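You operate a simulated robot arm through the tools that you are given. There is no shell and no other tool. Be economical: measure what you need, move in short steps, check, and stop when the job is done.

Carry out the task below with a simulated two-armed robot. There is one attempt and no reset: what you move stays moved.

TASK
Pick up the green tea carton from the counter top between latte machine and till with one hand, pass it to the other hand and put it on the top of the milk bench. Set down upright: green tea carton.

It is judged by the outcome, as a careful person would: the job done as asked, and still so three seconds after it is handed in. It fails if anything else is knocked over, pushed out of place, dropped, spilled or broken.

THE ROBOT
Two 7-joint arms with three-finger grippers on one trunk, on a base that drives. Base frame: it is fixed to the floor where the robot stands at the start and does not move with it; the origin is under the middle of the robot, x ahead of it, y to its left, z up; the surface under the hand at the start is at about z = 0.8. Readings come in m, rad, newtons and seconds.
The left shoulder is at the start at [0.033, 0.154, 1.031], the right one opposite. With the tool pointing down near the work surface each hand reaches from about 0.22 to 0.62 m from the robot's upright axis, wherever it stands, measured 20 degrees to its own side. Places, roughly: top of the milk bench [3, -0.6, 0.9]. Payload 2.69 kg a hand.
Tool frame (each hand has its own): the origin (TCP) lies between the finger pads and is the grasp point; the fingertips stand 0.029 m ahead of it; z points along the fingers, y is the line along which they close. Largest opening 0.12 m; the body of the gripper starts 0.078 m behind the TCP.
Orientation is that of the tool frame in the base frame, as [roll, pitch, yaw] about the fixed x, y, z axes, in that order (R = Rz(yaw) Ry(pitch) Rx(roll)). With the fingers straight down and closing along the base's y, the tool's x points along the base's -x, its y along +y and its z along -z.

THE INTERFACE
- The arms move only by the tool move_arm. It takes "left_plan", "right_plan" or both (then of equal length, played together; a hand with none holds still); each is one flat list of numbers, 7 for each row, row after row: the finger opening in m, from 0 to 0.12, then the shift along the base's x, y, z in units of 25 mm (1.0 is 25 mm), then the turn, a rotation vector about the base's x, y, z in units of 6 degrees (1.0 is 6 degrees). In form: [claw, dx, dy, dz, rx, ry, rz, claw, dx, dy, dz, rx, ry, rz, ...]. A call has 1 to 12 rows; each row shifts and turns the commanded pose from where the row before left it. A call with a number of a shift or a turn outside -1 to 1 is refused whole. Each row takes 0.2 s and may step no farther than 0.05 m and 0.15 rad from the row before; otherwise, or with a gripper value out of range, the whole call is refused. Where a pose cannot be reached the arm comes as near as it can. A force on the tool above 40 N (or 10 N above the force at the start of the call, whichever is more), or a blocked arm, ends the call early, and 0.2 s more pass. Each finger halts on what it meets, pressing with about 34 N; the grip force reading is that of the motor and also rises with nothing between the fingers. The clock runs only during rows and for 0.2 s after the last one: add rows that do not move to give the fingers time. It gives the time, the measured TCP pose, the force on the tool (base axes), the opening and the grip force at its end, in the units of the frame above (readings bear some noise), with the torque about the TCP (base axes, N m) and any sound that the robot's microphone picked up.
- Cameras (640 x 400 px; columns grow to the right, rows downward): "scene" is now at [0.1333, 0.0437, 1.2002]; the picture's right is [0.48, -0.88, 0.00], its down [-0.34, -0.18, -0.92] and it looks along [0.81, 0.44, -0.39] (base axes); focal length 290 px, centre (320, 200). "left" rides on the left gripper at [0.063, 0, -0.104] in its tool frame; the picture's right is [0.00, 1.00, 0.00], its down [-0.83, 0.00, -0.56] and it looks along [-0.56, 0.00, 0.83] (tool axes); focal length 275 px, centre (320, 200). "right" rides on the right gripper at [0.063, 0, -0.104] in its tool frame; the picture's right is [0.00, 1.00, 0.00], its down [-0.83, 0.00, -0.56] and it looks along [-0.56, 0.00, 0.83] (tool axes); focal length 275 px, centre (320, 200). There is no depth. A picture from a camera that has moved, and an enlarged one, comes with that camera's place and axes in the base frame and with its lens.
- get_image(camera): a new picture of that camera. It takes no simulated time.
- move_column(by): slides the trunk up (or, below 0, down) by that many m; the arms and the scene camera ride with it, the base frame stays. It gives what a move gives, with no picture.
- drive_base(legs): drives the robot by 1 to 6 legs, each [ahead, left, turn to the left] in m, m and rad, along the robot's own axes; the way and the turn of a leg run together, so that a leg with both is an arc; at most 1.5 m and 3.142 rad a leg. The arms and the cameras ride along, it lands a little off, and it stops where it bumps. It gives what a move gives.
- pan_tilt(pan, tilt): turns the head with the scene camera to pan (to the left, within 1.396 rad either way) and tilt (down, from -0.506 to 1.204), counted from straight ahead of the robot. It gives what a move gives.
- close_up(camera, box): a new picture of the part [left, top, right, bottom] of that camera's present view, enlarged. It takes no simulated time.
- finish_job(): hands the job in; it is judged then, once.

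Go step by step. Nothing tells you exact positions but the pictures and the camera data: compare them with the known pose of the tool, close in by small moves and look again before you grip or let go. The budget is 120 turns and 108 pictures, counting those below and the enlarged ones. Unless the task says otherwise, let go and move clear before handing in, and close with one line.

The tools are called as name(argument=value, ...) on one line, values as JSON. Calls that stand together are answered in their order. move_arm: Moves the arms, as the interface text tells. Its arguments: {"type":"object","properties":{"left_plan":{"type":"array"},"right_plan":{"type":"array"}},"required":[]} The other tools are called the same way: move_column (by) slides the trunk up or down; drive_base (legs) drives the base; pan_tilt (pan, tilt) turns the head that bears the scene camera; get_image (camera) takes a picture; close_up (camera, box) takes an enlarged picture of a part of a camera's view; finish_job () hands the job in.

At the start:

```text
clock: 0.0
left_tool_pos: [0.3925, 0.2951, 1.0632]
left_orientation: [3.139, 0.0, -3.141]
left_ft_force: [0.5, -0.1, 0.3]
left_ft_torque: [0.02, -0.02, -0.02]
left_opening: 0.1197
left_finger_force: 0.1
right_tool_pos: [0.344, -0.0026, 1.0352]
right_orientation: [3.14, 0.001, -3.141]
right_ft_force: [0.2, -1.1, -0.4]
right_ft_torque: [0.01, 0.01, -0.01]
right_opening: 0.1202
right_finger_force: 0.1
trunk travel left (down, up): [-0.396, 0.042]
robot x, y, heading: [-0.0018, 0.0025, -0.002]
head pan, tilt: [0.508, 0.637]
```

scene: 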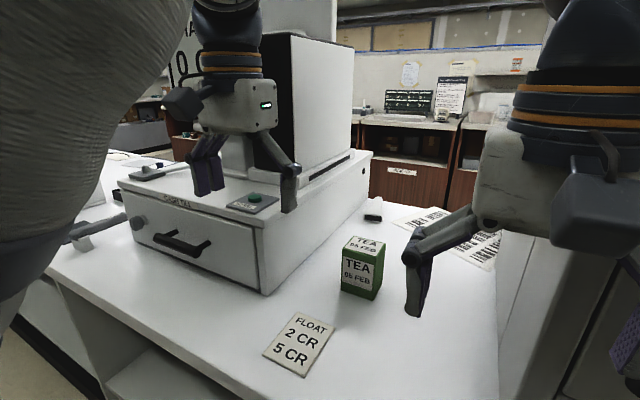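
right: 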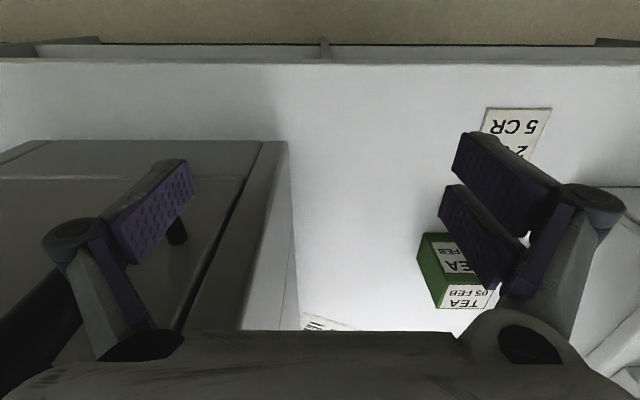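
left: 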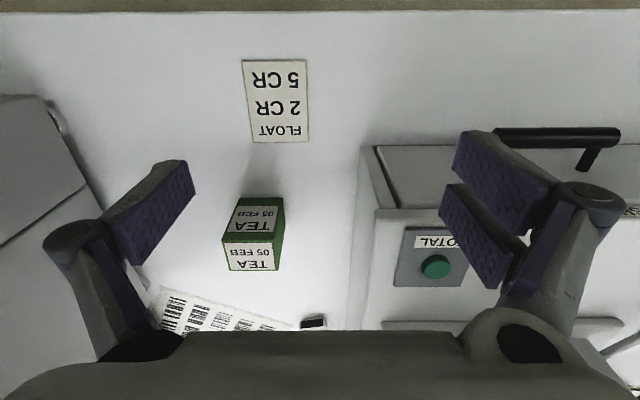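

The tea carton stands on the counter at about (0.61, 0.20), roughly 0.065 m wide and 0.095 m tall. Before moving, I'll look around for the milk bench and a way to drive to it.

pan_tilt(pan=-0.3, tilt=0.3)

get_image(camera="scene")

pan_tilt(pan=-1.2, tilt=0.5)

get_image(camera="scene")

pan_tilt(pan=1.2, tilt=0.5)

get_image(camera="scene")

```text
clock: 1.1
left_tool_pos: [0.3933, 0.294, 1.0653]
left_orientation: [3.141, 0.003, -3.141]
left_ft_force: [0.3, 0.4, -0.1]
left_ft_torque: [-0.01, -0.02, -0.01]
left_opening: 0.1202
left_finger_force: 0.0
right_tool_pos: [0.3435, -0.0016, 1.0366]
right_orientation: [3.14, 0.0, -3.141]
right_ft_force: [0.3, -0.4, -0.2]
right_ft_torque: [0.0, 0.01, 0.0]
right_opening: 0.1198
right_finger_force: 0.0
trunk travel left (down, up): [-0.396, 0.042]
robot x, y, heading: [0.0002, 0.0036, 0.001]
head pan, tilt: [-0.3, 0.3]
```

```text
104 pictures are left
camera scene: at [0.1409, -0.028, 1.2092], right [-0.29, -0.96, 0.0], down [-0.28, 0.09, -0.96], along [0.91, -0.28, -0.3], focal length 290 px, centre (320, 200)
```

scene: 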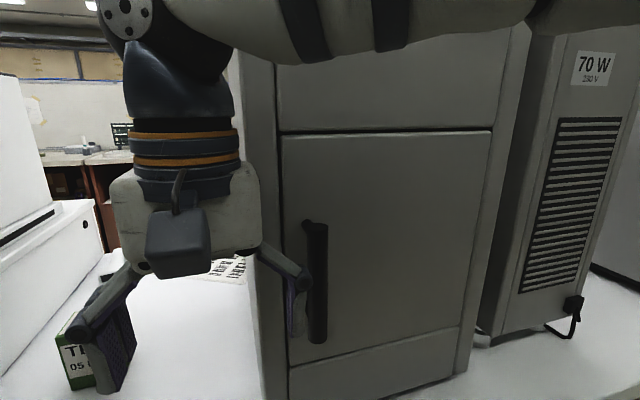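

```text
clock: 2.3
left_tool_pos: [0.393, 0.2941, 1.0637]
left_orientation: [3.139, 0.001, -3.141]
left_ft_force: [-0.2, 0.5, 0.7]
left_ft_torque: [-0.04, 0.01, 0.0]
left_opening: 0.1203
left_finger_force: 0.1
right_tool_pos: [0.3431, -0.0019, 1.0353]
right_orientation: [3.141, 0.001, -3.139]
right_ft_force: [0.6, 0.7, -0.4]
right_ft_torque: [-0.01, 0.02, -0.01]
right_opening: 0.1197
right_finger_force: 0.0
trunk travel left (down, up): [-0.396, 0.042]
robot x, y, heading: [-0.0018, 0.0001, -0.002]
head pan, tilt: [-1.201, 0.499]
```

```text
103 pictures are left
camera scene: at [0.0847, -0.0852, 1.1907], right [-0.93, -0.36, 0.0], down [-0.17, 0.45, -0.88], along [0.32, -0.82, -0.48], focal length 290 px, centre (320, 200)
```

scene: 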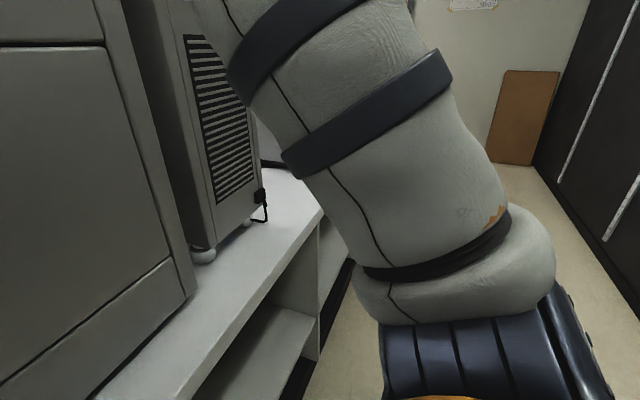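

```text
clock: 4.5
left_tool_pos: [0.3929, 0.2953, 1.0635]
left_orientation: [-3.139, 0.001, -3.139]
left_ft_force: [-0.4, -0.4, -0.2]
left_ft_torque: [0.0, 0.01, 0.0]
left_opening: 0.1199
left_finger_force: 0.1
right_tool_pos: [0.3432, -0.0028, 1.0353]
right_orientation: [3.141, 0.001, 3.141]
right_ft_force: [0.8, -0.7, 0.0]
right_ft_torque: [-0.02, -0.01, -0.03]
right_opening: 0.1201
right_finger_force: 0.2
trunk travel left (down, up): [-0.396, 0.042]
robot x, y, heading: [-0.0002, 0.0016, 0.001]
head pan, tilt: [1.201, 0.499]
```

```text
102 pictures are left
camera scene: at [0.1431, 0.0043, 1.1928], right [0.05, -1.0, 0.0], down [-0.46, -0.02, -0.89], along [0.89, 0.05, -0.46], focal length 290 px, centre (320, 200)
```

scene: 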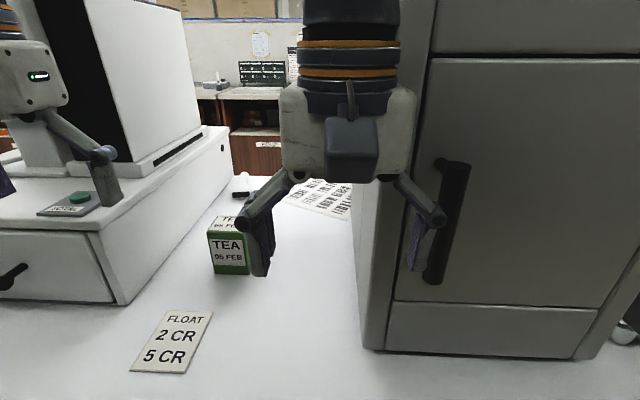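

The counter blocks the way straight ahead, and the last picture seems to have been taken mid-turn. I'll look left again.

get_image(camera="scene")

```text
101 pictures are left
camera scene: at [0.1431, 0.0043, 1.1928], right [0.05, -1.0, 0.0], down [-0.46, -0.02, -0.89], along [0.89, 0.05, -0.46], focal length 290 px, centre (320, 200)
```

scene: 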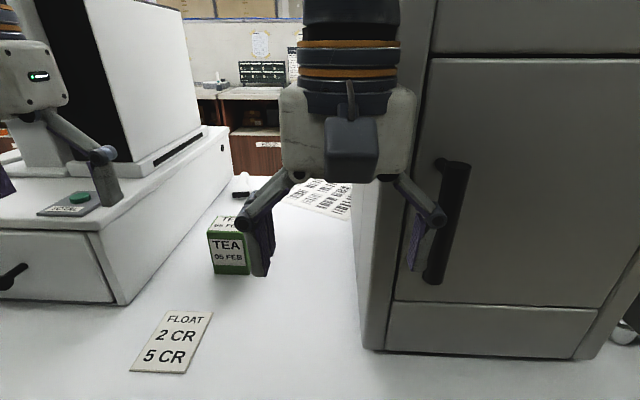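

The head has not finished turning, so I'll repeat the same command to give it time.

pan_tilt(pan=1.2, tilt=0.4)

get_image(camera="scene")

```text
clock: 5.2
left_tool_pos: [0.3919, 0.2945, 1.0643]
left_orientation: [3.136, 0.002, 3.14]
left_ft_force: [-0.2, 0.4, 0.2]
left_ft_torque: [0.01, -0.02, -0.01]
left_opening: 0.12
left_finger_force: 0.0
right_tool_pos: [0.3446, -0.0012, 1.0347]
right_orientation: [-3.141, 0.002, 3.141]
right_ft_force: [0.2, 0.4, 1.0]
right_ft_torque: [0.01, 0.01, 0.0]
right_opening: 0.12
right_finger_force: 0.0
trunk travel left (down, up): [-0.396, 0.042]
robot x, y, heading: [0.0014, 0.002, -0.002]
head pan, tilt: [1.201, 0.4]
```

```text
100 pictures are left
camera scene: at [0.0922, 0.083, 1.2004], right [0.9, -0.44, 0.0], down [-0.17, -0.35, -0.92], along [0.41, 0.83, -0.39], focal length 290 px, centre (320, 200)
```

scene: 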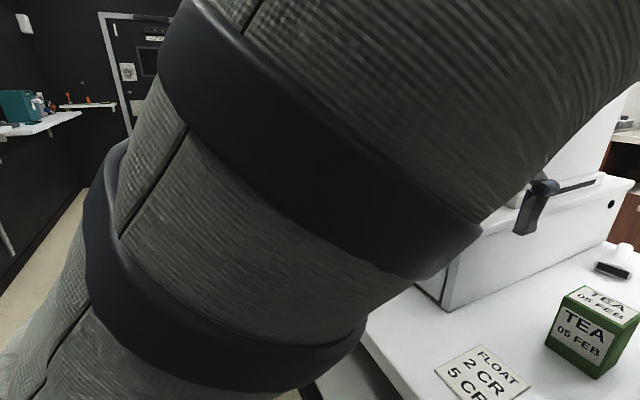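

The till wall is at about y=0.36, the latte machine front at about x=0.43, and the carton is near (0.61, 0.20). My plan is for the left hand to lean back about 54° and grip the carton low on its ±y faces. The right hand can then take it from above on the ±x faces. First I'll tilt the left hand and bring it in line with the carton.

move_arm(left_plan=[0.12, 0, -0.42, 0, 0, -1, 0, 0.12, 0, -0.42, 0, 0, -1, 0, 0.12, 0, -0.42, 0, 0, -1, 0, 0.12, 0, -0.42, 0, 0, -1, 0, 0.12, 0, -0.42, 0, 0, -1, 0, 0.12, 0, -0.42, 0, 0, -1, 0, 0.12, 0, -0.42, 0, 0, -1, 0, 0.12, 0, -0.42, 0, 0, -1, 0, 0.12, 0, -0.42, 0, 0, -1, 0, 0.12, 0, 0, 0, 0, 0, 0])

pan_tilt(pan=0.4, tilt=0.7)

get_image(camera="left")

get_image(camera="scene")

```text
clock: 7.4
left_tool_pos: [0.5177, 0.3293, 1.0576]
left_orientation: [3.14, 0.944, -3.141]
left_ft_force: [-0.4, 0.1, -0.4]
left_ft_torque: [0.02, 0.03, 0.01]
left_opening: 0.1201
left_finger_force: 0.2
left hand out of reach, approached as far as the arm can: row 1, 2, 3, 4, 5, 6, 7, 8, 9
right_tool_pos: [0.3425, -0.0028, 1.0342]
right_orientation: [3.14, 0.002, -3.142]
right_ft_force: [0.1, 0.4, -0.6]
right_ft_torque: [-0.01, -0.04, 0.0]
right_opening: 0.1202
right_finger_force: 0.0
trunk travel left (down, up): [-0.396, 0.042]
robot x, y, heading: [0.0004, 0.0031, 0.001]
head pan, tilt: [1.201, 0.4]
```

```text
clock: 8.5
left_tool_pos: [0.5182, 0.3294, 1.0531]
left_orientation: [-3.139, 0.936, -3.141]
left_ft_force: [-0.5, 0.1, 0.0]
left_ft_torque: [0.01, -0.02, 0.04]
left_opening: 0.1198
left_finger_force: 0.1
right_tool_pos: [0.3444, -0.001, 1.0359]
right_orientation: [3.141, 0.0, -3.141]
right_ft_force: [-0.2, -0.6, -0.4]
right_ft_torque: [-0.02, 0.01, 0.03]
right_opening: 0.1198
right_finger_force: 0.0
trunk travel left (down, up): [-0.396, 0.042]
robot x, y, heading: [0.0006, 0.0011, -0.005]
head pan, tilt: [0.4, 0.7]
```

```text
99 pictures are left
camera left: at [0.3978, 0.3306, 1.0636], right [0.0, 1.0, 0.0], down [0.04, 0.0, 1.0], along [1.0, 0.0, -0.04], focal length 275 px, centre (320, 200)
```

left: 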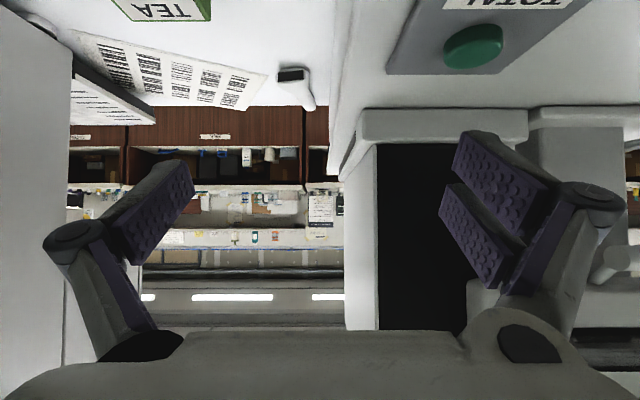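

```text
98 pictures are left
camera scene: at [0.127, 0.0526, 1.1952], right [0.58, -0.82, 0.0], down [-0.35, -0.25, -0.9], along [0.74, 0.52, -0.43], focal length 290 px, centre (320, 200)
```

scene: 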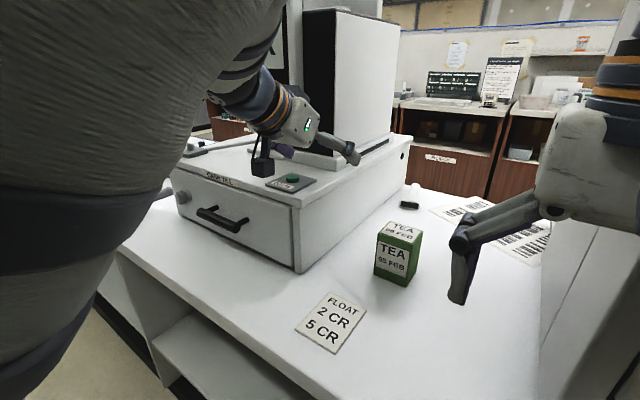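

The left hand was too close in for that tilt and ended over the till at (0.518, 0.329, 1.053). I'll move it toward the carton side at the same height and check where it goes.

move_arm(left_plan=[0.12, 0.5, 0, 0, 0, 0, 0, 0.12, 0.5, -1, 0, 0, 0, 0, 0.12, 0.5, -1, 0, 0, 0, 0, 0.12, 0, 0, 0, 0, 0, 0])

```text
clock: 9.5
left_tool_pos: [0.5619, 0.2853, 1.0529]
left_orientation: [-3.141, 0.938, -3.141]
left_ft_force: [0.0, 0.0, 0.0]
left_ft_torque: [-0.02, -0.02, 0.0]
left_opening: 0.12
left_finger_force: 0.2
left hand out of reach, approached as far as the arm can: row 3
right_tool_pos: [0.3434, -0.002, 1.0349]
right_orientation: [-3.14, 0.003, 3.141]
right_ft_force: [-0.4, -0.3, 0.2]
right_ft_torque: [0.01, 0.03, -0.02]
right_opening: 0.1198
right_finger_force: 0.0
trunk travel left (down, up): [-0.396, 0.042]
robot x, y, heading: [0.0031, -0.0016, 0.002]
head pan, tilt: [0.4, 0.7]
```

The arm is against its inner limit here. Backing the base up 0.1 m will let it extend more.

drive_base(legs=[[-0.1, 0, 0]])

move_arm(left_plan=[0.12, 1, 0, 0, 0, 0, 0, 0.12, 1, -1, 0, 0, 0, 0, 0.12, 0, -1, 0, 0, 0, 0, 0.12, 0, -1, 0, 0, 0, 0, 0.12, 0, -0.4, 0, 0, 0, 0, 0.12, 0, 0, 0, 0, 0, 0])

get_image(camera="scene")

```text
clock: 10.7
left_tool_pos: [0.4609, 0.2846, 1.0541]
left_orientation: [3.141, 0.943, 3.14]
left_ft_force: [-0.1, 0.1, 0.4]
left_ft_torque: [0.02, -0.01, 0.09]
left_opening: 0.1202
left_finger_force: 0.0
right_tool_pos: [0.2437, -0.0007, 1.0358]
right_orientation: [3.14, 0.001, 3.14]
right_ft_force: [-1.1, 0.9, 0.7]
right_ft_torque: [0.01, -0.06, -0.01]
right_opening: 0.1201
right_finger_force: 0.0
trunk travel left (down, up): [-0.396, 0.042]
robot x, y, heading: [-0.1011, -0.0014, -0.001]
head pan, tilt: [0.4, 0.7]
```

```text
clock: 12.1
left_tool_pos: [0.5116, 0.2012, 1.0524]
left_orientation: [-3.136, 0.937, -3.135]
left_ft_force: [-0.7, 0.2, 0.4]
left_ft_torque: [-0.01, -0.02, -0.03]
left_opening: 0.12
left_finger_force: 0.0
right_tool_pos: [0.2438, -0.0018, 1.0368]
right_orientation: [3.139, 0.002, -3.141]
right_ft_force: [-0.8, -0.5, 0.8]
right_ft_torque: [0.01, -0.02, 0.02]
right_opening: 0.1201
right_finger_force: 0.1
trunk travel left (down, up): [-0.396, 0.042]
robot x, y, heading: [-0.1006, 0.0031, -0.001]
head pan, tilt: [0.4, 0.7]
```

```text
97 pictures are left
camera scene: at [0.0338, 0.0375, 1.1894], right [0.42, -0.91, 0.0], down [-0.45, -0.21, -0.87], along [0.79, 0.36, -0.49], focal length 290 px, centre (320, 200)
```

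scene: 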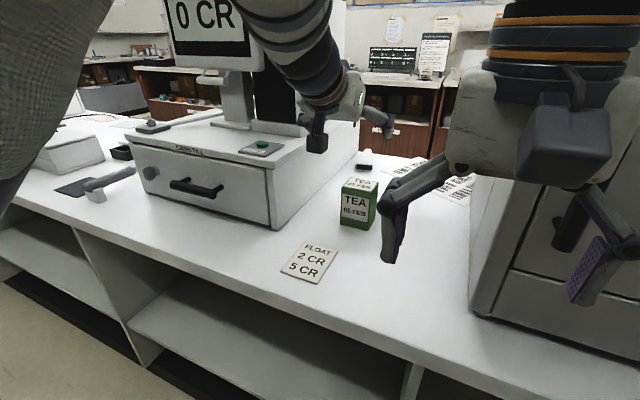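

The left hand is now at (0.512, 0.201, 1.052), in line with the carton. I'll zoom in on the carton to pin down its position.

close_up(camera="scene", box=[310, 155, 410, 255])

get_image(camera="left")

```text
4.00 times, centred on (360, 205) of scene
camera zoom: at [0.0338, 0.0375, 1.1894], right [0.42, -0.91, 0.0], down [-0.45, -0.21, -0.87], along [0.79, 0.36, -0.49], focal length 1162 px, centre (160, 180)
```

zoom: 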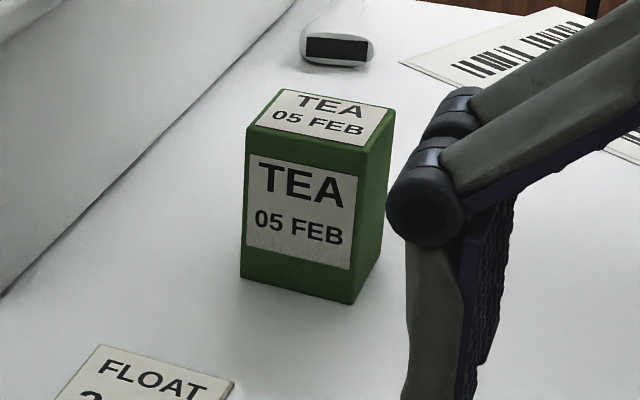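

```text
95 pictures are left
camera left: at [0.3913, 0.2021, 1.0607], right [0.0, 1.0, 0.0], down [0.04, 0.0, 1.0], along [1.0, 0.0, -0.04], focal length 275 px, centre (320, 200)
```

left: 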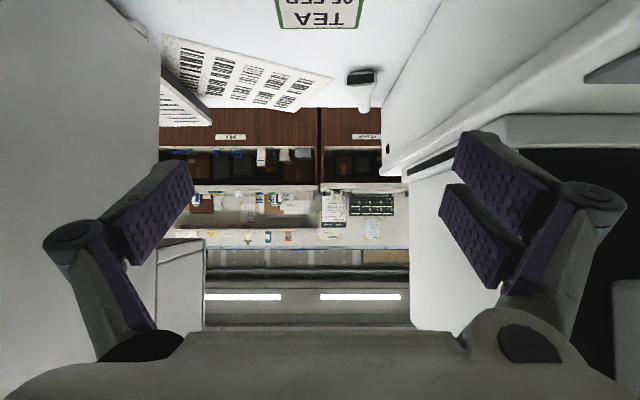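

The carton spans x 0.575–0.632, y 0.164–0.230 and is about 0.10 m tall, square to the axes. I'll lower the left hand to the pre-grasp point (0.503, 0.198, 0.907).

move_arm(left_plan=[0.12, -0.1, 0, -1, 0, 0, 0, 0.12, -0.1, 0, -1, 0, 0, 0, 0.12, -0.1, -0.1, -1, 0, 0, 0, 0.12, -0.1, 0, -1, 0, 0, 0, 0.12, 0, 0, -1, 0, 0, 0, 0.12, 0, 0, -0.8, 0, 0, 0, 0.12, 0, 0, 0, 0, 0, 0])

get_image(camera="scene")

get_image(camera="left")

```text
clock: 13.7
left_tool_pos: [0.5013, 0.1964, 0.9073]
left_orientation: [-3.142, 0.94, 3.14]
left_ft_force: [-0.1, 0.2, 0.0]
left_ft_torque: [0.03, -0.01, 0.03]
left_opening: 0.1201
left_finger_force: 0.1
right_tool_pos: [0.244, -0.0012, 1.0345]
right_orientation: [3.14, 0.0, -3.141]
right_ft_force: [-0.2, 0.1, 0.7]
right_ft_torque: [0.02, -0.03, -0.01]
right_opening: 0.1198
right_finger_force: 0.1
trunk travel left (down, up): [-0.396, 0.042]
robot x, y, heading: [-0.0965, 0.003, 0.001]
head pan, tilt: [0.4, 0.7]
```

```text
94 pictures are left
camera scene: at [0.0295, 0.0326, 1.1731], right [0.39, -0.92, 0.0], down [-0.59, -0.25, -0.77], along [0.7, 0.3, -0.64], focal length 290 px, centre (320, 200)
```

scene: 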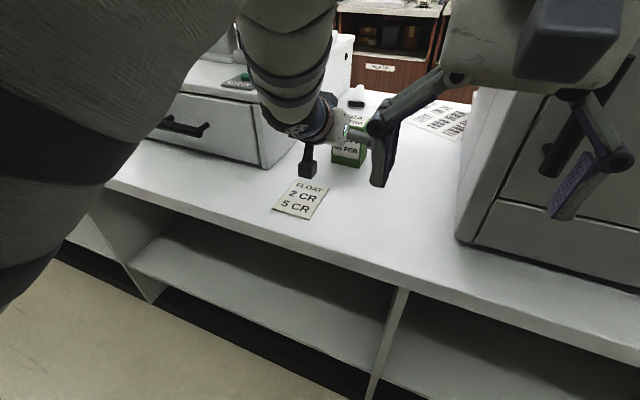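

```text
93 pictures are left
camera left: at [0.3811, 0.1988, 0.917], right [0.0, 1.0, 0.0], down [0.04, 0.0, 1.0], along [1.0, 0.0, -0.04], focal length 275 px, centre (320, 200)
```

left: 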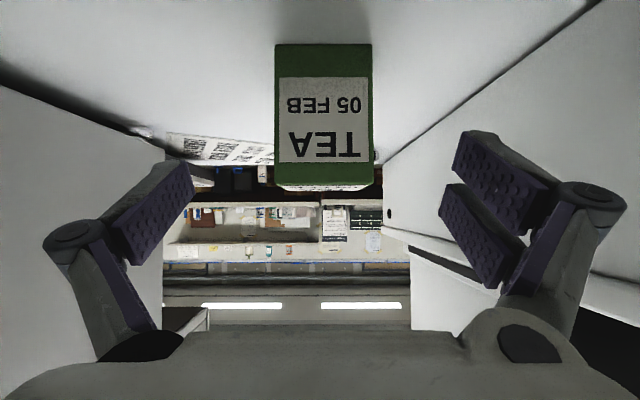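

The carton is centred between the fingers, with its front face at x≈0.57 and its base at z≈0.80. Next I'll approach along the tool axis.

move_arm(left_plan=[0.12, 0.73, 0.03, -0.52, 0, 0, 0, 0.12, 0.73, 0.03, -0.52, 0, 0, 0, 0.12, 0.73, 0.03, -0.52, 0, 0, 0, 0.12, 0.73, 0.03, -0.52, 0, 0, 0, 0.12, 0.73, 0.03, -0.52, 0, 0, 0, 0.12, 0, 0, 0, 0, 0, 0])

get_image(camera="scene")

get_image(camera="left")

```text
clock: 15.1
left_tool_pos: [0.5919, 0.201, 0.8431]
left_orientation: [3.14, 0.937, 3.139]
left_ft_force: [0.6, 0.4, 0.8]
left_ft_torque: [0.04, -0.02, 0.0]
left_opening: 0.1198
left_finger_force: 0.0
right_tool_pos: [0.2432, -0.0018, 1.0356]
right_orientation: [3.141, 0.001, 3.14]
right_ft_force: [-1.1, -1.2, -0.5]
right_ft_torque: [-0.02, -0.03, 0.01]
right_opening: 0.1198
right_finger_force: 0.1
trunk travel left (down, up): [-0.396, 0.042]
robot x, y, heading: [-0.1039, -0.0021, -0.003]
head pan, tilt: [0.4, 0.7]
```

```text
92 pictures are left
camera scene: at [0.0294, 0.0325, 1.1731], right [0.39, -0.92, 0.0], down [-0.59, -0.25, -0.77], along [0.7, 0.3, -0.64], focal length 290 px, centre (320, 200)
```

scene: 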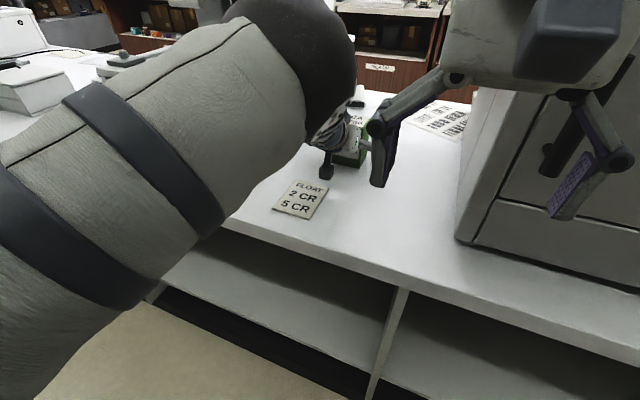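

```text
91 pictures are left
camera left: at [0.4721, 0.2028, 0.8521], right [0.0, 1.0, 0.0], down [0.04, 0.0, 1.0], along [1.0, 0.0, -0.04], focal length 275 px, centre (320, 200)
```

left: 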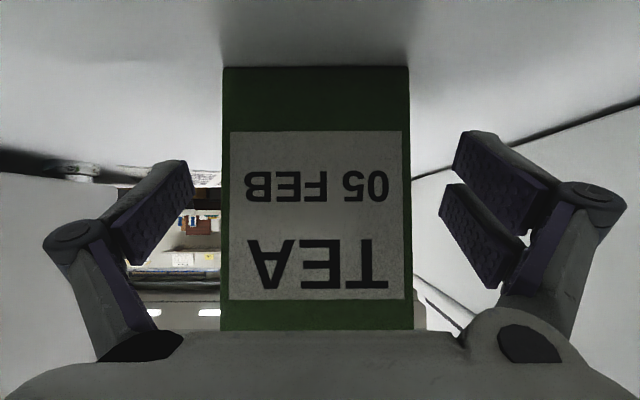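

The carton sits evenly between the fingers, so I'll close the left gripper.

move_arm(left_plan=[0.08, 0, 0, 0, 0, 0, 0, 0.05, 0, 0, 0, 0, 0, 0, 0.05, 0, 0, 0, 0, 0, 0, 0.05, 0, 0, 0, 0, 0, 0])

get_image(camera="left")

```text
clock: 16.1
left_tool_pos: [0.5924, 0.2016, 0.8438]
left_orientation: [-3.141, 0.941, 3.14]
left_ft_force: [0.4, 0.0, -0.3]
left_ft_torque: [-0.06, -0.03, -0.02]
left_opening: 0.0696
left_finger_force: 33.9
right_tool_pos: [0.2428, -0.0014, 1.0361]
right_orientation: [3.14, 0.001, 3.14]
right_ft_force: [0.3, 0.4, 0.6]
right_ft_torque: [0.0, 0.01, 0.0]
right_opening: 0.12
right_finger_force: 0.0
trunk travel left (down, up): [-0.396, 0.042]
robot x, y, heading: [-0.1009, -0.0019, 0.005]
head pan, tilt: [0.4, 0.7]
```

```text
90 pictures are left
camera left: at [0.4722, 0.203, 0.8522], right [0.0, 1.0, 0.0], down [0.04, 0.0, 1.0], along [1.0, 0.0, -0.04], focal length 275 px, centre (320, 200)
```

left: 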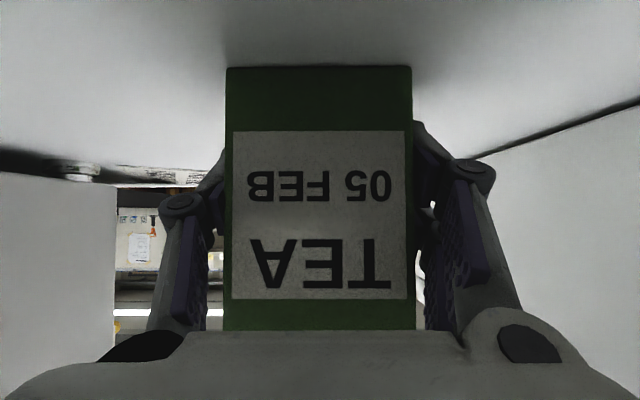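

The grip is firm at a 0.0696 m opening. Next I'll lift the carton 0.15 m straight up and check how heavy it is.

move_arm(left_plan=[0.05, 0, 0, 0.3, 0, 0, 0, 0.05, 0, 0, 0.7, 0, 0, 0, 0.05, 0, 0, 1, 0, 0, 0, 0.05, 0, 0, 1, 0, 0, 0, 0.05, 0, 0, 1, 0, 0, 0, 0.05, 0, 0, 1, 0, 0, 0, 0.05, 0, 0, 1, 0, 0, 0, 0.05, 0, 0, 0, 0, 0, 0])

get_image(camera="scene")

```text
clock: 17.9
left_tool_pos: [0.5939, 0.2012, 0.9923]
left_orientation: [-3.142, 0.938, 3.139]
left_ft_force: [-0.7, -0.2, -1.2]
left_ft_torque: [0.01, -0.01, -0.01]
left_opening: 0.0692
left_finger_force: 33.6
right_tool_pos: [0.2447, -0.0009, 1.0353]
right_orientation: [-3.141, 0.0, 3.141]
right_ft_force: [1.0, -0.4, 0.2]
right_ft_torque: [0.0, -0.02, -0.05]
right_opening: 0.1199
right_finger_force: 0.1
trunk travel left (down, up): [-0.396, 0.042]
robot x, y, heading: [-0.1032, -0.0018, -0.002]
head pan, tilt: [0.4, 0.7]
```

```text
89 pictures are left
camera scene: at [0.0299, 0.0327, 1.1729], right [0.39, -0.92, 0.0], down [-0.59, -0.25, -0.76], along [0.7, 0.3, -0.64], focal length 290 px, centre (320, 200)
```

scene: 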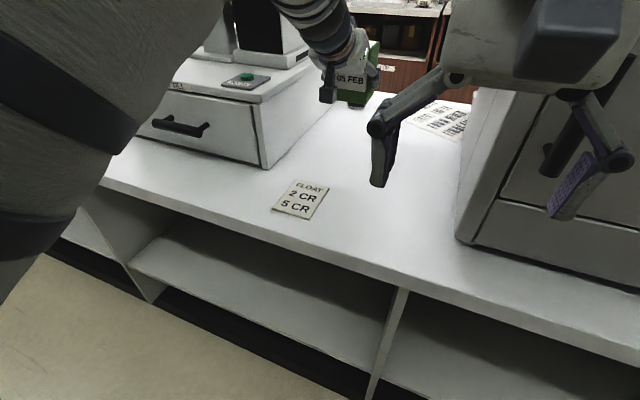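

The carton is held and light. I'll back away from the counter so both hands have room for the handover.

drive_base(legs=[[-0.2, 0, 0]])

move_arm(left_plan=[0.05, 0, -1, 0, 0, 0, 0, 0.05, 0, -1, 0, 0, 0, 0, 0.05, 0, -1, 0, 0, 0, 0, 0.05, 0, -1, 0, 0, 0, 0, 0.05, -0.5, -0.5, 0, 0, 0, 0, 0.05, -0.5, -0.5, 0, 0, 0, 0, 0.05, 0, 0, 0, 0, 0, 0], right_plan=[0.12, 0, -1, 0, 0, 0, 0, 0.12, 0, -1, 0, 0, 0, 0, 0.12, 0, -1, 0, 0, 0, 0, 0.12, 0, -1, 0, 0, 0, 0, 0.12, 0, -1, 0.5, 0, 0, 0, 0.12, 0, -1, 1, 0, 0, 0, 0.12, 0, 0, 1, 0, 0, 0])

```text
clock: 19.5
left_tool_pos: [0.3908, 0.2008, 0.9935]
left_orientation: [3.141, 0.94, 3.141]
left_ft_force: [-0.2, 1.6, -0.9]
left_ft_torque: [-0.02, 0.0, -0.03]
left_opening: 0.0694
left_finger_force: 33.8
right_tool_pos: [0.0413, -0.0025, 1.036]
right_orientation: [3.14, 0.002, 3.14]
right_ft_force: [-0.1, -0.4, -0.7]
right_ft_torque: [0.03, -0.04, 0.01]
right_opening: 0.1202
right_finger_force: 0.1
trunk travel left (down, up): [-0.396, 0.042]
robot x, y, heading: [-0.3051, 0.0004, 0.004]
head pan, tilt: [0.4, 0.7]
```

```text
clock: 21.1
left_tool_pos: [0.3666, 0.0759, 0.9937]
left_orientation: [-3.142, 0.942, -3.14]
left_ft_force: [-0.6, 0.3, -1.4]
left_ft_torque: [-0.02, 0.01, 0.0]
left_opening: 0.0694
left_finger_force: 33.8
right_tool_pos: [0.0421, -0.1526, 1.0991]
right_orientation: [3.14, 0.004, 3.141]
right_ft_force: [-0.9, -0.2, 0.2]
right_ft_torque: [-0.03, 0.03, 0.02]
right_opening: 0.1201
right_finger_force: 0.1
trunk travel left (down, up): [-0.396, 0.042]
robot x, y, heading: [-0.3028, -0.0009, 0.003]
head pan, tilt: [0.4, 0.7]
```

Both hands moved as commanded. Next I'll bring the left hand in closer and turn the right hand 90° about vertical so its fingers close along x.

move_arm(left_plan=[0.05, -0.5, 0, 0, 0, 0, 0, 0.05, -0.5, 0, 0, 0, 0, 0, 0.05, -0.5, 0, 0, 0, 0, 0, 0.05, -0.5, 0, 0, 0, 0, 0, 0.05, -0.5, 0, 0, 0, 0, 0, 0.05, 0, 0, 0, 0, 0, 0, 0.05, 0, 0, 0, 0, 0, 0, 0.05, 0, 0, 0, 0, 0, 0], right_plan=[0.12, 0, 0, 0.4, 0, 0, 1, 0.12, 0, 0, 0.4, 0, 0, 1, 0.12, 0, 0, 0.4, 0, 0, 1, 0.12, 0, 0, 0.4, 0, 0, 1, 0.12, 0, 0, 0.4, 0, 0, 1, 0.12, 0, 0, 0, 0, 0, 1, 0.12, 0, 0, 0, 0, 0, 1, 0.12, 0, 0, 0, 0, 0, 1])

move_arm(right_plan=[0.12, 0, 0, 0, 0, 0, 1, 0.12, 0, 0, 0, 0, 0, 1, 0.12, 0, 0, 0, 0, 0, 1, 0.12, 0, 0, 0, 0, 0, 1, 0.12, 0, 0, 0, 0, 0, 1, 0.12, 0, 0, 0, 0, 0, 1, 0.12, 0, 0, 0, 0, 0, 1, 0.12, 0, 0, 0, 0, 0, 0])

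pan_tilt(pan=0, tilt=0.5)

get_image(camera="scene")

```text
clock: 22.9
left_tool_pos: [0.304, 0.0789, 0.9875]
left_orientation: [-3.128, 0.929, -3.127]
left_ft_force: [-0.2, 0.1, -0.9]
left_ft_torque: [0.0, -0.01, 0.02]
left_opening: 0.069
left_finger_force: 34.4
right_tool_pos: [0.0414, -0.1519, 1.1483]
right_orientation: [3.14, -0.001, -2.302]
right_ft_force: [0.5, 0.2, 0.8]
right_ft_torque: [-0.02, 0.01, 0.02]
right_opening: 0.1198
right_finger_force: 0.1
trunk travel left (down, up): [-0.396, 0.042]
robot x, y, heading: [-0.3004, -0.0004, -0.002]
head pan, tilt: [0.4, 0.7]
```

```text
clock: 24.7
left_tool_pos: [0.3052, 0.0755, 0.9889]
left_orientation: [-3.134, 0.93, -3.132]
left_ft_force: [0.2, -0.3, -1.1]
left_ft_torque: [-0.01, 0.02, -0.01]
left_opening: 0.0694
left_finger_force: 34.1
right_tool_pos: [0.042, -0.1525, 1.1486]
right_orientation: [3.141, 0.001, -1.571]
right_ft_force: [0.0, 0.3, -0.4]
right_ft_torque: [-0.03, 0.0, -0.03]
right_opening: 0.1198
right_finger_force: 0.0
trunk travel left (down, up): [-0.396, 0.042]
robot x, y, heading: [-0.3041, -0.0018, 0.001]
head pan, tilt: [0.4, 0.7]
```

```text
clock: 25.6
left_tool_pos: [0.3039, 0.0734, 0.9895]
left_orientation: [3.139, 0.934, 3.135]
left_ft_force: [-0.2, 0.6, -1.4]
left_ft_torque: [-0.02, 0.01, -0.01]
left_opening: 0.0695
left_finger_force: 34.1
right_tool_pos: [0.0409, -0.1531, 1.149]
right_orientation: [3.141, 0.002, -1.573]
right_ft_force: [-0.3, 0.3, 1.1]
right_ft_torque: [-0.01, 0.01, 0.01]
right_opening: 0.1199
right_finger_force: 0.0
trunk travel left (down, up): [-0.396, 0.042]
robot x, y, heading: [-0.3038, 0.0033, -0.002]
head pan, tilt: [0.0, 0.499]
```

```text
88 pictures are left
camera scene: at [-0.1644, 0.0345, 1.2007], right [0.38, -0.93, 0.0], down [-0.35, -0.14, -0.92], along [0.86, 0.35, -0.38], focal length 290 px, centre (320, 200)
```

scene: 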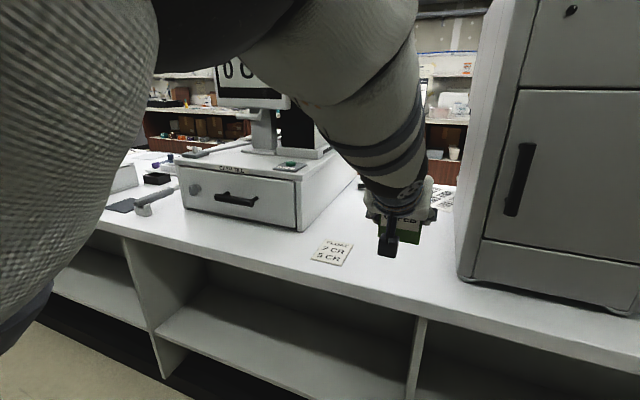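

Box centre is about (0.315, 0.075), which is a bit far for the right hand. I'll yaw the left hand 42° to the right and bring the carton across toward the right side.

move_arm(left_plan=[0.05, 0, -0.8, 0, 0, 0, -1, 0.05, 0, -0.8, 0, 0, 0, -1, 0.05, -0.2, -0.8, 0, 0, 0, -1, 0.05, -0.2, -0.8, 0, 0, 0, -1, 0.05, -0.2, -0.8, 0, 0, 0, -1, 0.05, -0.4, -0.8, 0, 0, 0, -1, 0.05, -0.4, -0.8, 0, 0, 0, -1, 0.05, 0, 0, 0, 0, 0, 0])

pan_tilt(pan=-0.3, tilt=0.5)

get_image(camera="scene")

get_image(camera="right")

```text
clock: 27.4
left_tool_pos: [0.2689, -0.0652, 0.9932]
left_orientation: [3.14, 0.941, 2.406]
left_ft_force: [0.5, -0.5, -2.1]
left_ft_torque: [0.0, -0.01, -0.01]
left_opening: 0.0693
left_finger_force: 34.2
right_tool_pos: [0.0417, -0.1522, 1.147]
right_orientation: [-3.141, 0.002, -1.572]
right_ft_force: [-0.5, -0.1, -0.2]
right_ft_torque: [0.02, -0.04, 0.01]
right_opening: 0.12
right_finger_force: 0.0
trunk travel left (down, up): [-0.396, 0.042]
robot x, y, heading: [-0.3018, 0.0009, -0.001]
head pan, tilt: [0.0, 0.499]
```

```text
clock: 28.2
left_tool_pos: [0.2695, -0.0652, 0.9925]
left_orientation: [-3.141, 0.939, 2.407]
left_ft_force: [-0.4, 0.2, -1.9]
left_ft_torque: [0.06, 0.0, -0.01]
left_opening: 0.0692
left_finger_force: 34.0
right_tool_pos: [0.0419, -0.1518, 1.1482]
right_orientation: [3.14, 0.003, -1.572]
right_ft_force: [0.1, -0.7, -0.3]
right_ft_torque: [0.04, 0.0, 0.03]
right_opening: 0.1199
right_finger_force: 0.1
trunk travel left (down, up): [-0.396, 0.042]
robot x, y, heading: [-0.303, 0.001, 0.001]
head pan, tilt: [-0.3, 0.499]
```

```text
87 pictures are left
camera scene: at [-0.1633, -0.0273, 1.1907], right [-0.3, -0.96, 0.0], down [-0.46, 0.14, -0.88], along [0.84, -0.26, -0.48], focal length 290 px, centre (320, 200)
```

scene: 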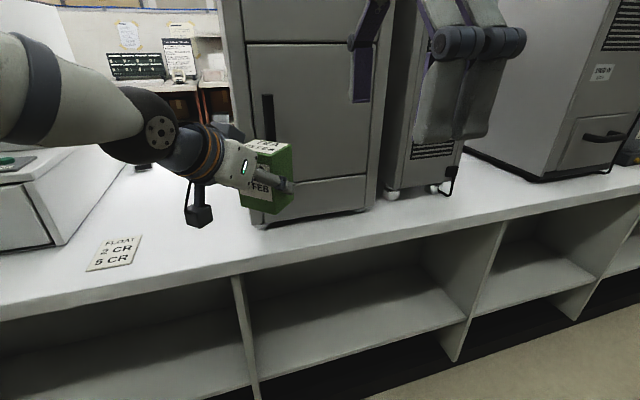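

```text
86 pictures are left
camera right: at [0.0421, -0.2156, 1.2536], right [-1.0, 0.0, 0.0], down [0.0, 0.83, 0.56], along [0.0, 0.56, -0.83], focal length 275 px, centre (320, 200)
```

right: 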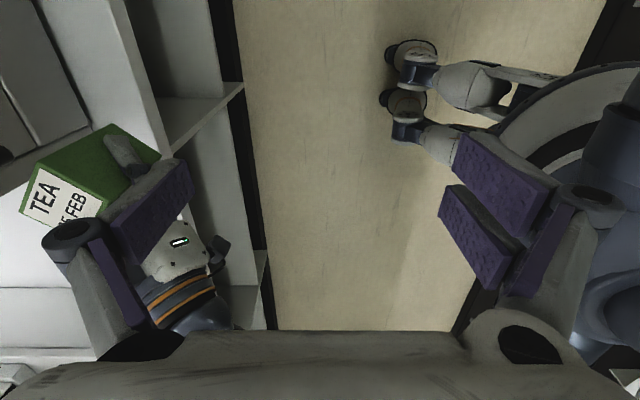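

The right camera shows the carton clearly. Its centre is near (0.277, -0.072), yawed -42°, with the top at z≈1.05. I'll turn the right hand back 42° so it closes on the other face pair, and move it forward on the clear right side.

move_arm(right_plan=[0.12, 0.9, -0.3, 0.3, 0, 0, -1, 0.12, 0.9, -0.3, 0.3, 0, 0, -1, 0.12, 0.9, -0.3, 0.2, 0, 0, -1, 0.12, 0.9, -0.3, 0, 0, 0, -1, 0.12, 0.9, -0.3, 0, 0, 0, -1, 0.12, 0.9, -0.3, 0, 0, 0, -1, 0.12, 0.9, 0, 0, 0, 0, -1, 0.12, 0.9, 0, 0, 0, 0, 0, 0.12, 0.9, 0, 0, 0, 0, 0, 0.12, 0.9, 0, 0, 0, 0, 0, 0.12, 0.4, 0, 0, 0, 0, 0, 0.12, 0, 0, 0, 0, 0, 0])

get_image(camera="scene")

get_image(camera="right")

```text
clock: 30.8
left_tool_pos: [0.2687, -0.0653, 0.9925]
left_orientation: [-3.141, 0.941, 2.407]
left_ft_force: [-0.8, -0.7, -1.7]
left_ft_torque: [0.0, 0.01, 0.01]
left_opening: 0.0695
left_finger_force: 33.7
right_tool_pos: [0.192, -0.1824, 1.13]
right_orientation: [-3.141, 0.002, -2.307]
right_ft_force: [0.2, -0.3, 0.7]
right_ft_torque: [0.0, -0.03, -0.01]
right_opening: 0.1201
right_finger_force: 0.0
right hand out of reach, approached as far as the arm can: row 6, 8, 9, 10, 11
trunk travel left (down, up): [-0.396, 0.042]
robot x, y, heading: [-0.3035, 0.0017, -0.0]
head pan, tilt: [-0.3, 0.499]
```

```text
85 pictures are left
camera scene: at [-0.1637, -0.0275, 1.1908], right [-0.3, -0.96, 0.0], down [-0.46, 0.14, -0.88], along [0.84, -0.26, -0.48], focal length 290 px, centre (320, 200)
```

scene: 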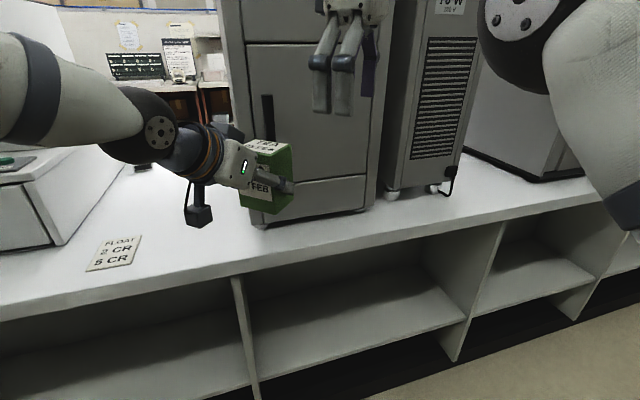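

```text
84 pictures are left
camera right: at [0.1493, -0.2295, 1.2355], right [-0.75, 0.67, 0.0], down [0.55, 0.62, 0.56], along [0.37, 0.42, -0.83], focal length 275 px, centre (320, 200)
```

right: 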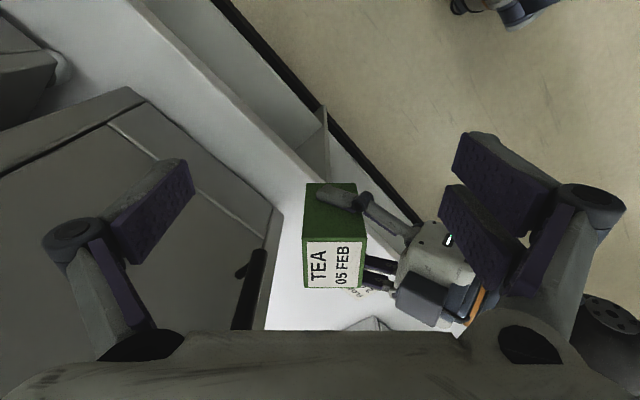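

The right arm runs out of reach this high up, so I'll lower the left hand by about 0.11 m and bring it a little closer. The right hand reaches farther lower down.

move_arm(left_plan=[0.05, -0.3, -0.3, -0.9, 0, 0, 0, 0.05, -0.3, -0.3, -0.9, 0, 0, 0, 0.05, -0.3, -0.3, -0.9, 0, 0, 0, 0.05, -0.3, -0.3, -0.9, 0, 0, 0, 0.05, -0.3, -0.3, -0.9, 0, 0, 0, 0.05, 0, 0, 0, 0, 0, 0], right_plan=[0.12, 0, -0.5, -0.9, 0, 0, 0, 0.12, 0, -0.5, -0.9, 0, 0, 0, 0.12, 0, -0.5, -0.9, 0, 0, 0, 0.12, 0, -0.5, -0.9, 0, 0, 0, 0.12, 0, 0, 0, 0, 0, 0, 0.12, 0, 0, 0, 0, 0, 0])

get_image(camera="scene")

get_image(camera="right")

```text
clock: 32.2
left_tool_pos: [0.2328, -0.1017, 0.8799]
left_orientation: [3.141, 0.94, 2.406]
left_ft_force: [0.2, -0.3, -0.5]
left_ft_torque: [0.04, 0.03, 0.01]
left_opening: 0.0694
left_finger_force: 33.8
right_tool_pos: [0.1919, -0.2324, 1.0394]
right_orientation: [-3.14, 0.002, -2.306]
right_ft_force: [-0.3, -0.8, -0.3]
right_ft_torque: [0.02, 0.01, -0.04]
right_opening: 0.1199
right_finger_force: 0.1
trunk travel left (down, up): [-0.396, 0.042]
robot x, y, heading: [-0.3006, 0.0042, 0.005]
head pan, tilt: [-0.3, 0.499]
```

```text
83 pictures are left
camera scene: at [-0.1634, -0.0273, 1.1908], right [-0.3, -0.96, 0.0], down [-0.46, 0.14, -0.88], along [0.84, -0.26, -0.48], focal length 290 px, centre (320, 200)
```

scene: 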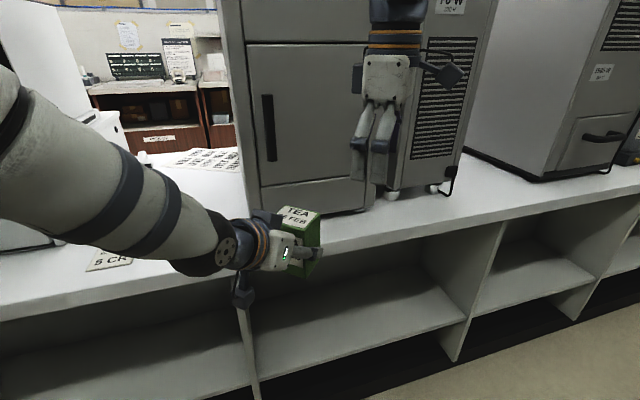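

```text
82 pictures are left
camera right: at [0.15, -0.2796, 1.1457], right [-0.75, 0.67, 0.0], down [0.55, 0.62, 0.56], along [0.37, 0.42, -0.83], focal length 275 px, centre (320, 200)
```

right: 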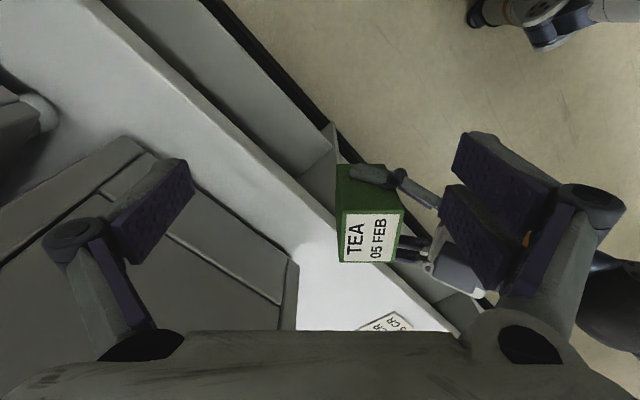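

The carton centre is at (0.240, -0.108) with its top at z≈0.937, confirmed by the right camera. I'll narrow the right gripper to 0.08 to clear the left palm and hover just above the carton.

move_arm(right_plan=[0.08, 0.416, 0.97, -0.2, 0, 0, 0, 0.08, 0.416, 0.97, -0.2, 0, 0, 0, 0.08, 0.416, 0.97, -0.4, 0, 0, 0, 0.08, 0.416, 0.97, -0.4, 0, 0, 0, 0.08, 0.416, 0.97, -0.4, 0, 0, 0, 0.08, 0, 0, 0, 0, 0, 0])

get_image(camera="scene")

get_image(camera="right")

get_image(camera="left")

```text
clock: 33.6
left_tool_pos: [0.2315, -0.1005, 0.8811]
left_orientation: [-3.14, 0.94, 2.408]
left_ft_force: [0.1, 0.1, -1.1]
left_ft_torque: [0.01, 0.06, 0.0]
left_opening: 0.0695
left_finger_force: 34.2
right_tool_pos: [0.2434, -0.1124, 1.0009]
right_orientation: [3.141, 0.003, -2.306]
right_ft_force: [-0.6, 0.2, 0.2]
right_ft_torque: [0.0, -0.02, 0.02]
right_opening: 0.0801
right_finger_force: 0.1
trunk travel left (down, up): [-0.396, 0.042]
robot x, y, heading: [-0.3039, 0.0012, 0.003]
head pan, tilt: [-0.3, 0.499]
```

```text
81 pictures are left
camera scene: at [-0.1637, -0.0275, 1.1908], right [-0.3, -0.96, 0.0], down [-0.46, 0.14, -0.88], along [0.84, -0.26, -0.48], focal length 290 px, centre (320, 200)
```

scene: 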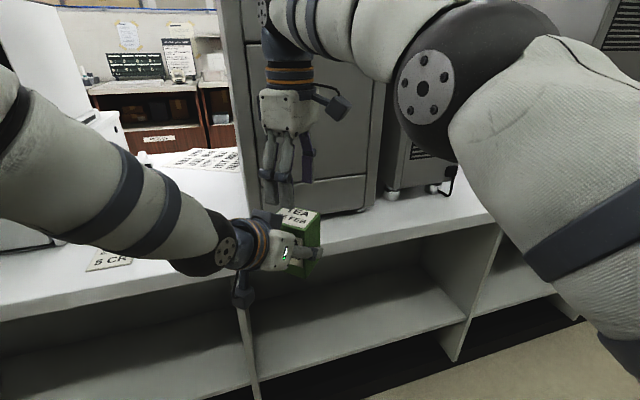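

```text
80 pictures are left
camera right: at [0.2012, -0.1597, 1.1059], right [-0.75, 0.67, 0.0], down [0.55, 0.62, 0.56], along [0.37, 0.42, -0.83], focal length 275 px, centre (320, 200)
```

right: 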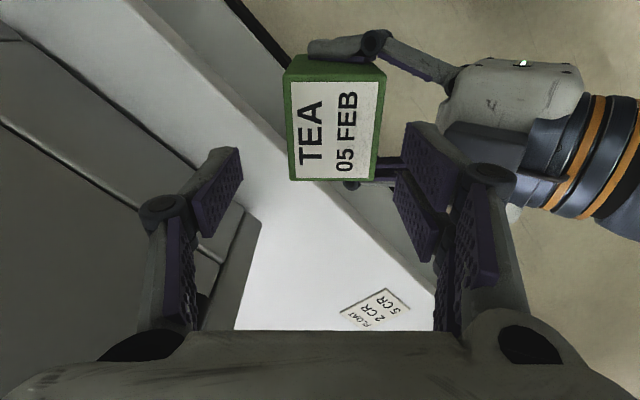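

```text
79 pictures are left
camera left: at [0.1424, -0.019, 0.8898], right [0.67, 0.74, 0.0], down [0.03, -0.03, 1.0], along [0.74, -0.67, -0.04], focal length 275 px, centre (320, 200)
```

left: 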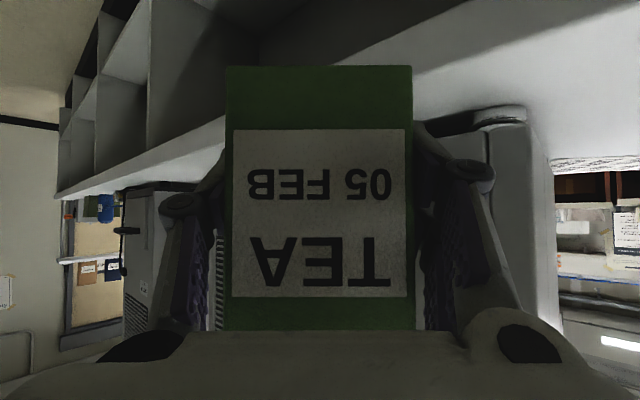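

The right fingers straddle the carton top, with about 2 cm to the left palm. I'll shift 4 mm to centre it and descend to the grip height.

move_arm(right_plan=[0.08, -0.12, 0.12, -0.4, 0, 0, 0, 0.08, 0, 0, -0.7, 0, 0, 0, 0.08, 0, 0, -0.7, 0, 0, 0, 0.08, 0, 0, -0.7, 0, 0, 0, 0.08, 0, 0, -0.7, 0, 0, 0, 0.08, 0, 0, 0, 0, 0, 0])

get_image(camera="right")

close_up(camera="scene", box=[200, 80, 380, 300])

```text
clock: 35.0
left_tool_pos: [0.2326, -0.1013, 0.8814]
left_orientation: [3.141, 0.941, 2.407]
left_ft_force: [0.7, 0.5, -1.0]
left_ft_torque: [-0.01, 0.01, -0.04]
left_opening: 0.0692
left_finger_force: 33.8
right_tool_pos: [0.2401, -0.1093, 0.9185]
right_orientation: [3.14, 0.002, -2.306]
right_ft_force: [0.6, -0.6, 0.6]
right_ft_torque: [-0.04, -0.01, 0.0]
right_opening: 0.0798
right_finger_force: 0.0
trunk travel left (down, up): [-0.396, 0.042]
robot x, y, heading: [-0.3045, -0.0027, 0.002]
head pan, tilt: [-0.3, 0.499]
```

```text
78 pictures are left
camera right: at [0.1981, -0.1558, 1.025], right [-0.75, 0.67, 0.0], down [0.55, 0.62, 0.56], along [0.37, 0.42, -0.83], focal length 275 px, centre (320, 200)
```

right: 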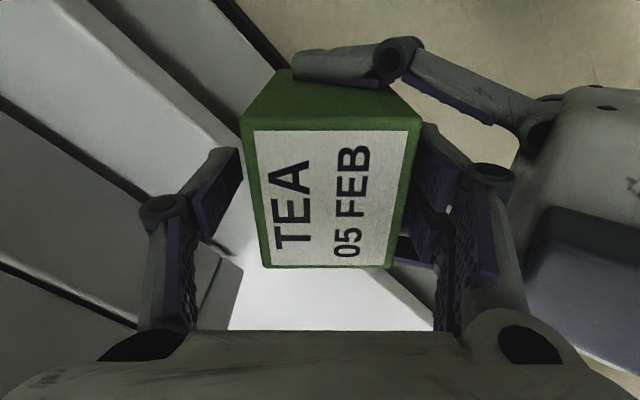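

```text
1.82 times, centred on (290, 190) of scene
camera zoom: at [-0.1634, -0.0274, 1.1908], right [-0.3, -0.96, 0.0], down [-0.46, 0.14, -0.88], along [0.84, -0.26, -0.48], focal length 528 px, centre (374, 218)
```

zoom: 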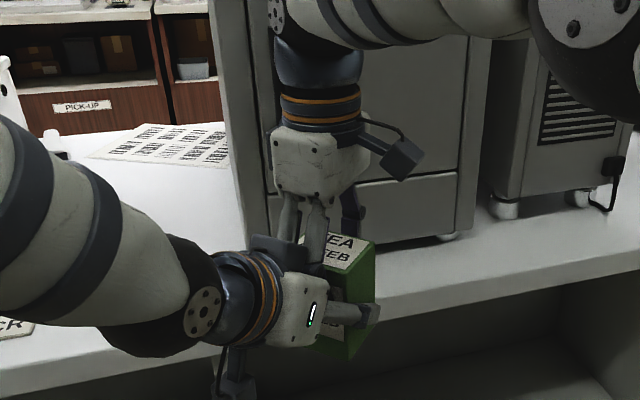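

The fingers are around the upper part of the carton without touching the left hand. Now I'll close the right gripper while the left keeps holding.

move_arm(right_plan=[0.066, 0, 0, 0, 0, 0, 0, 0.058, 0, 0, 0, 0, 0, 0, 0.045, 0, 0, 0, 0, 0, 0, 0.04, 0, 0, 0, 0, 0, 0, 0.04, 0, 0, 0, 0, 0, 0])

get_image(camera="right")

```text
clock: 36.2
left_tool_pos: [0.2324, -0.1027, 0.8817]
left_orientation: [3.142, 0.942, 2.406]
left_ft_force: [24.9, -17.4, -11.8]
left_ft_torque: [0.24, 0.09, -0.16]
left_opening: 0.0694
left_finger_force: 34.5
right_tool_pos: [0.2402, -0.1074, 0.919]
right_orientation: [3.136, -0.001, -2.304]
right_ft_force: [-24.7, 18.6, 10.8]
right_ft_torque: [0.55, 0.98, 0.19]
right_opening: 0.062
right_finger_force: 16.9
trunk travel left (down, up): [-0.396, 0.042]
robot x, y, heading: [-0.3047, 0.0006, 0.001]
head pan, tilt: [-0.3, 0.499]
```

```text
76 pictures are left
camera right: at [0.1977, -0.1549, 1.025], right [-0.75, 0.67, 0.01], down [0.56, 0.62, 0.56], along [0.37, 0.42, -0.83], focal length 275 px, centre (320, 200)
```

right: 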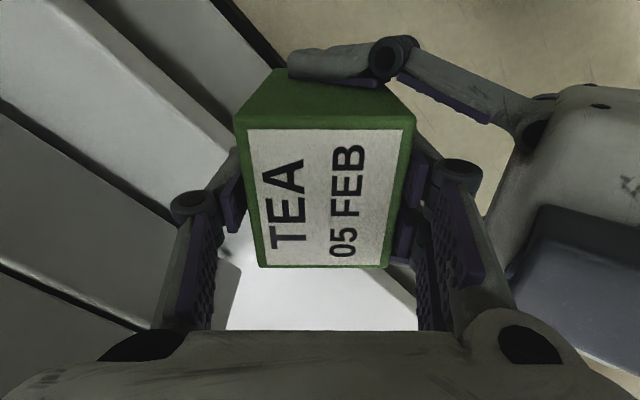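

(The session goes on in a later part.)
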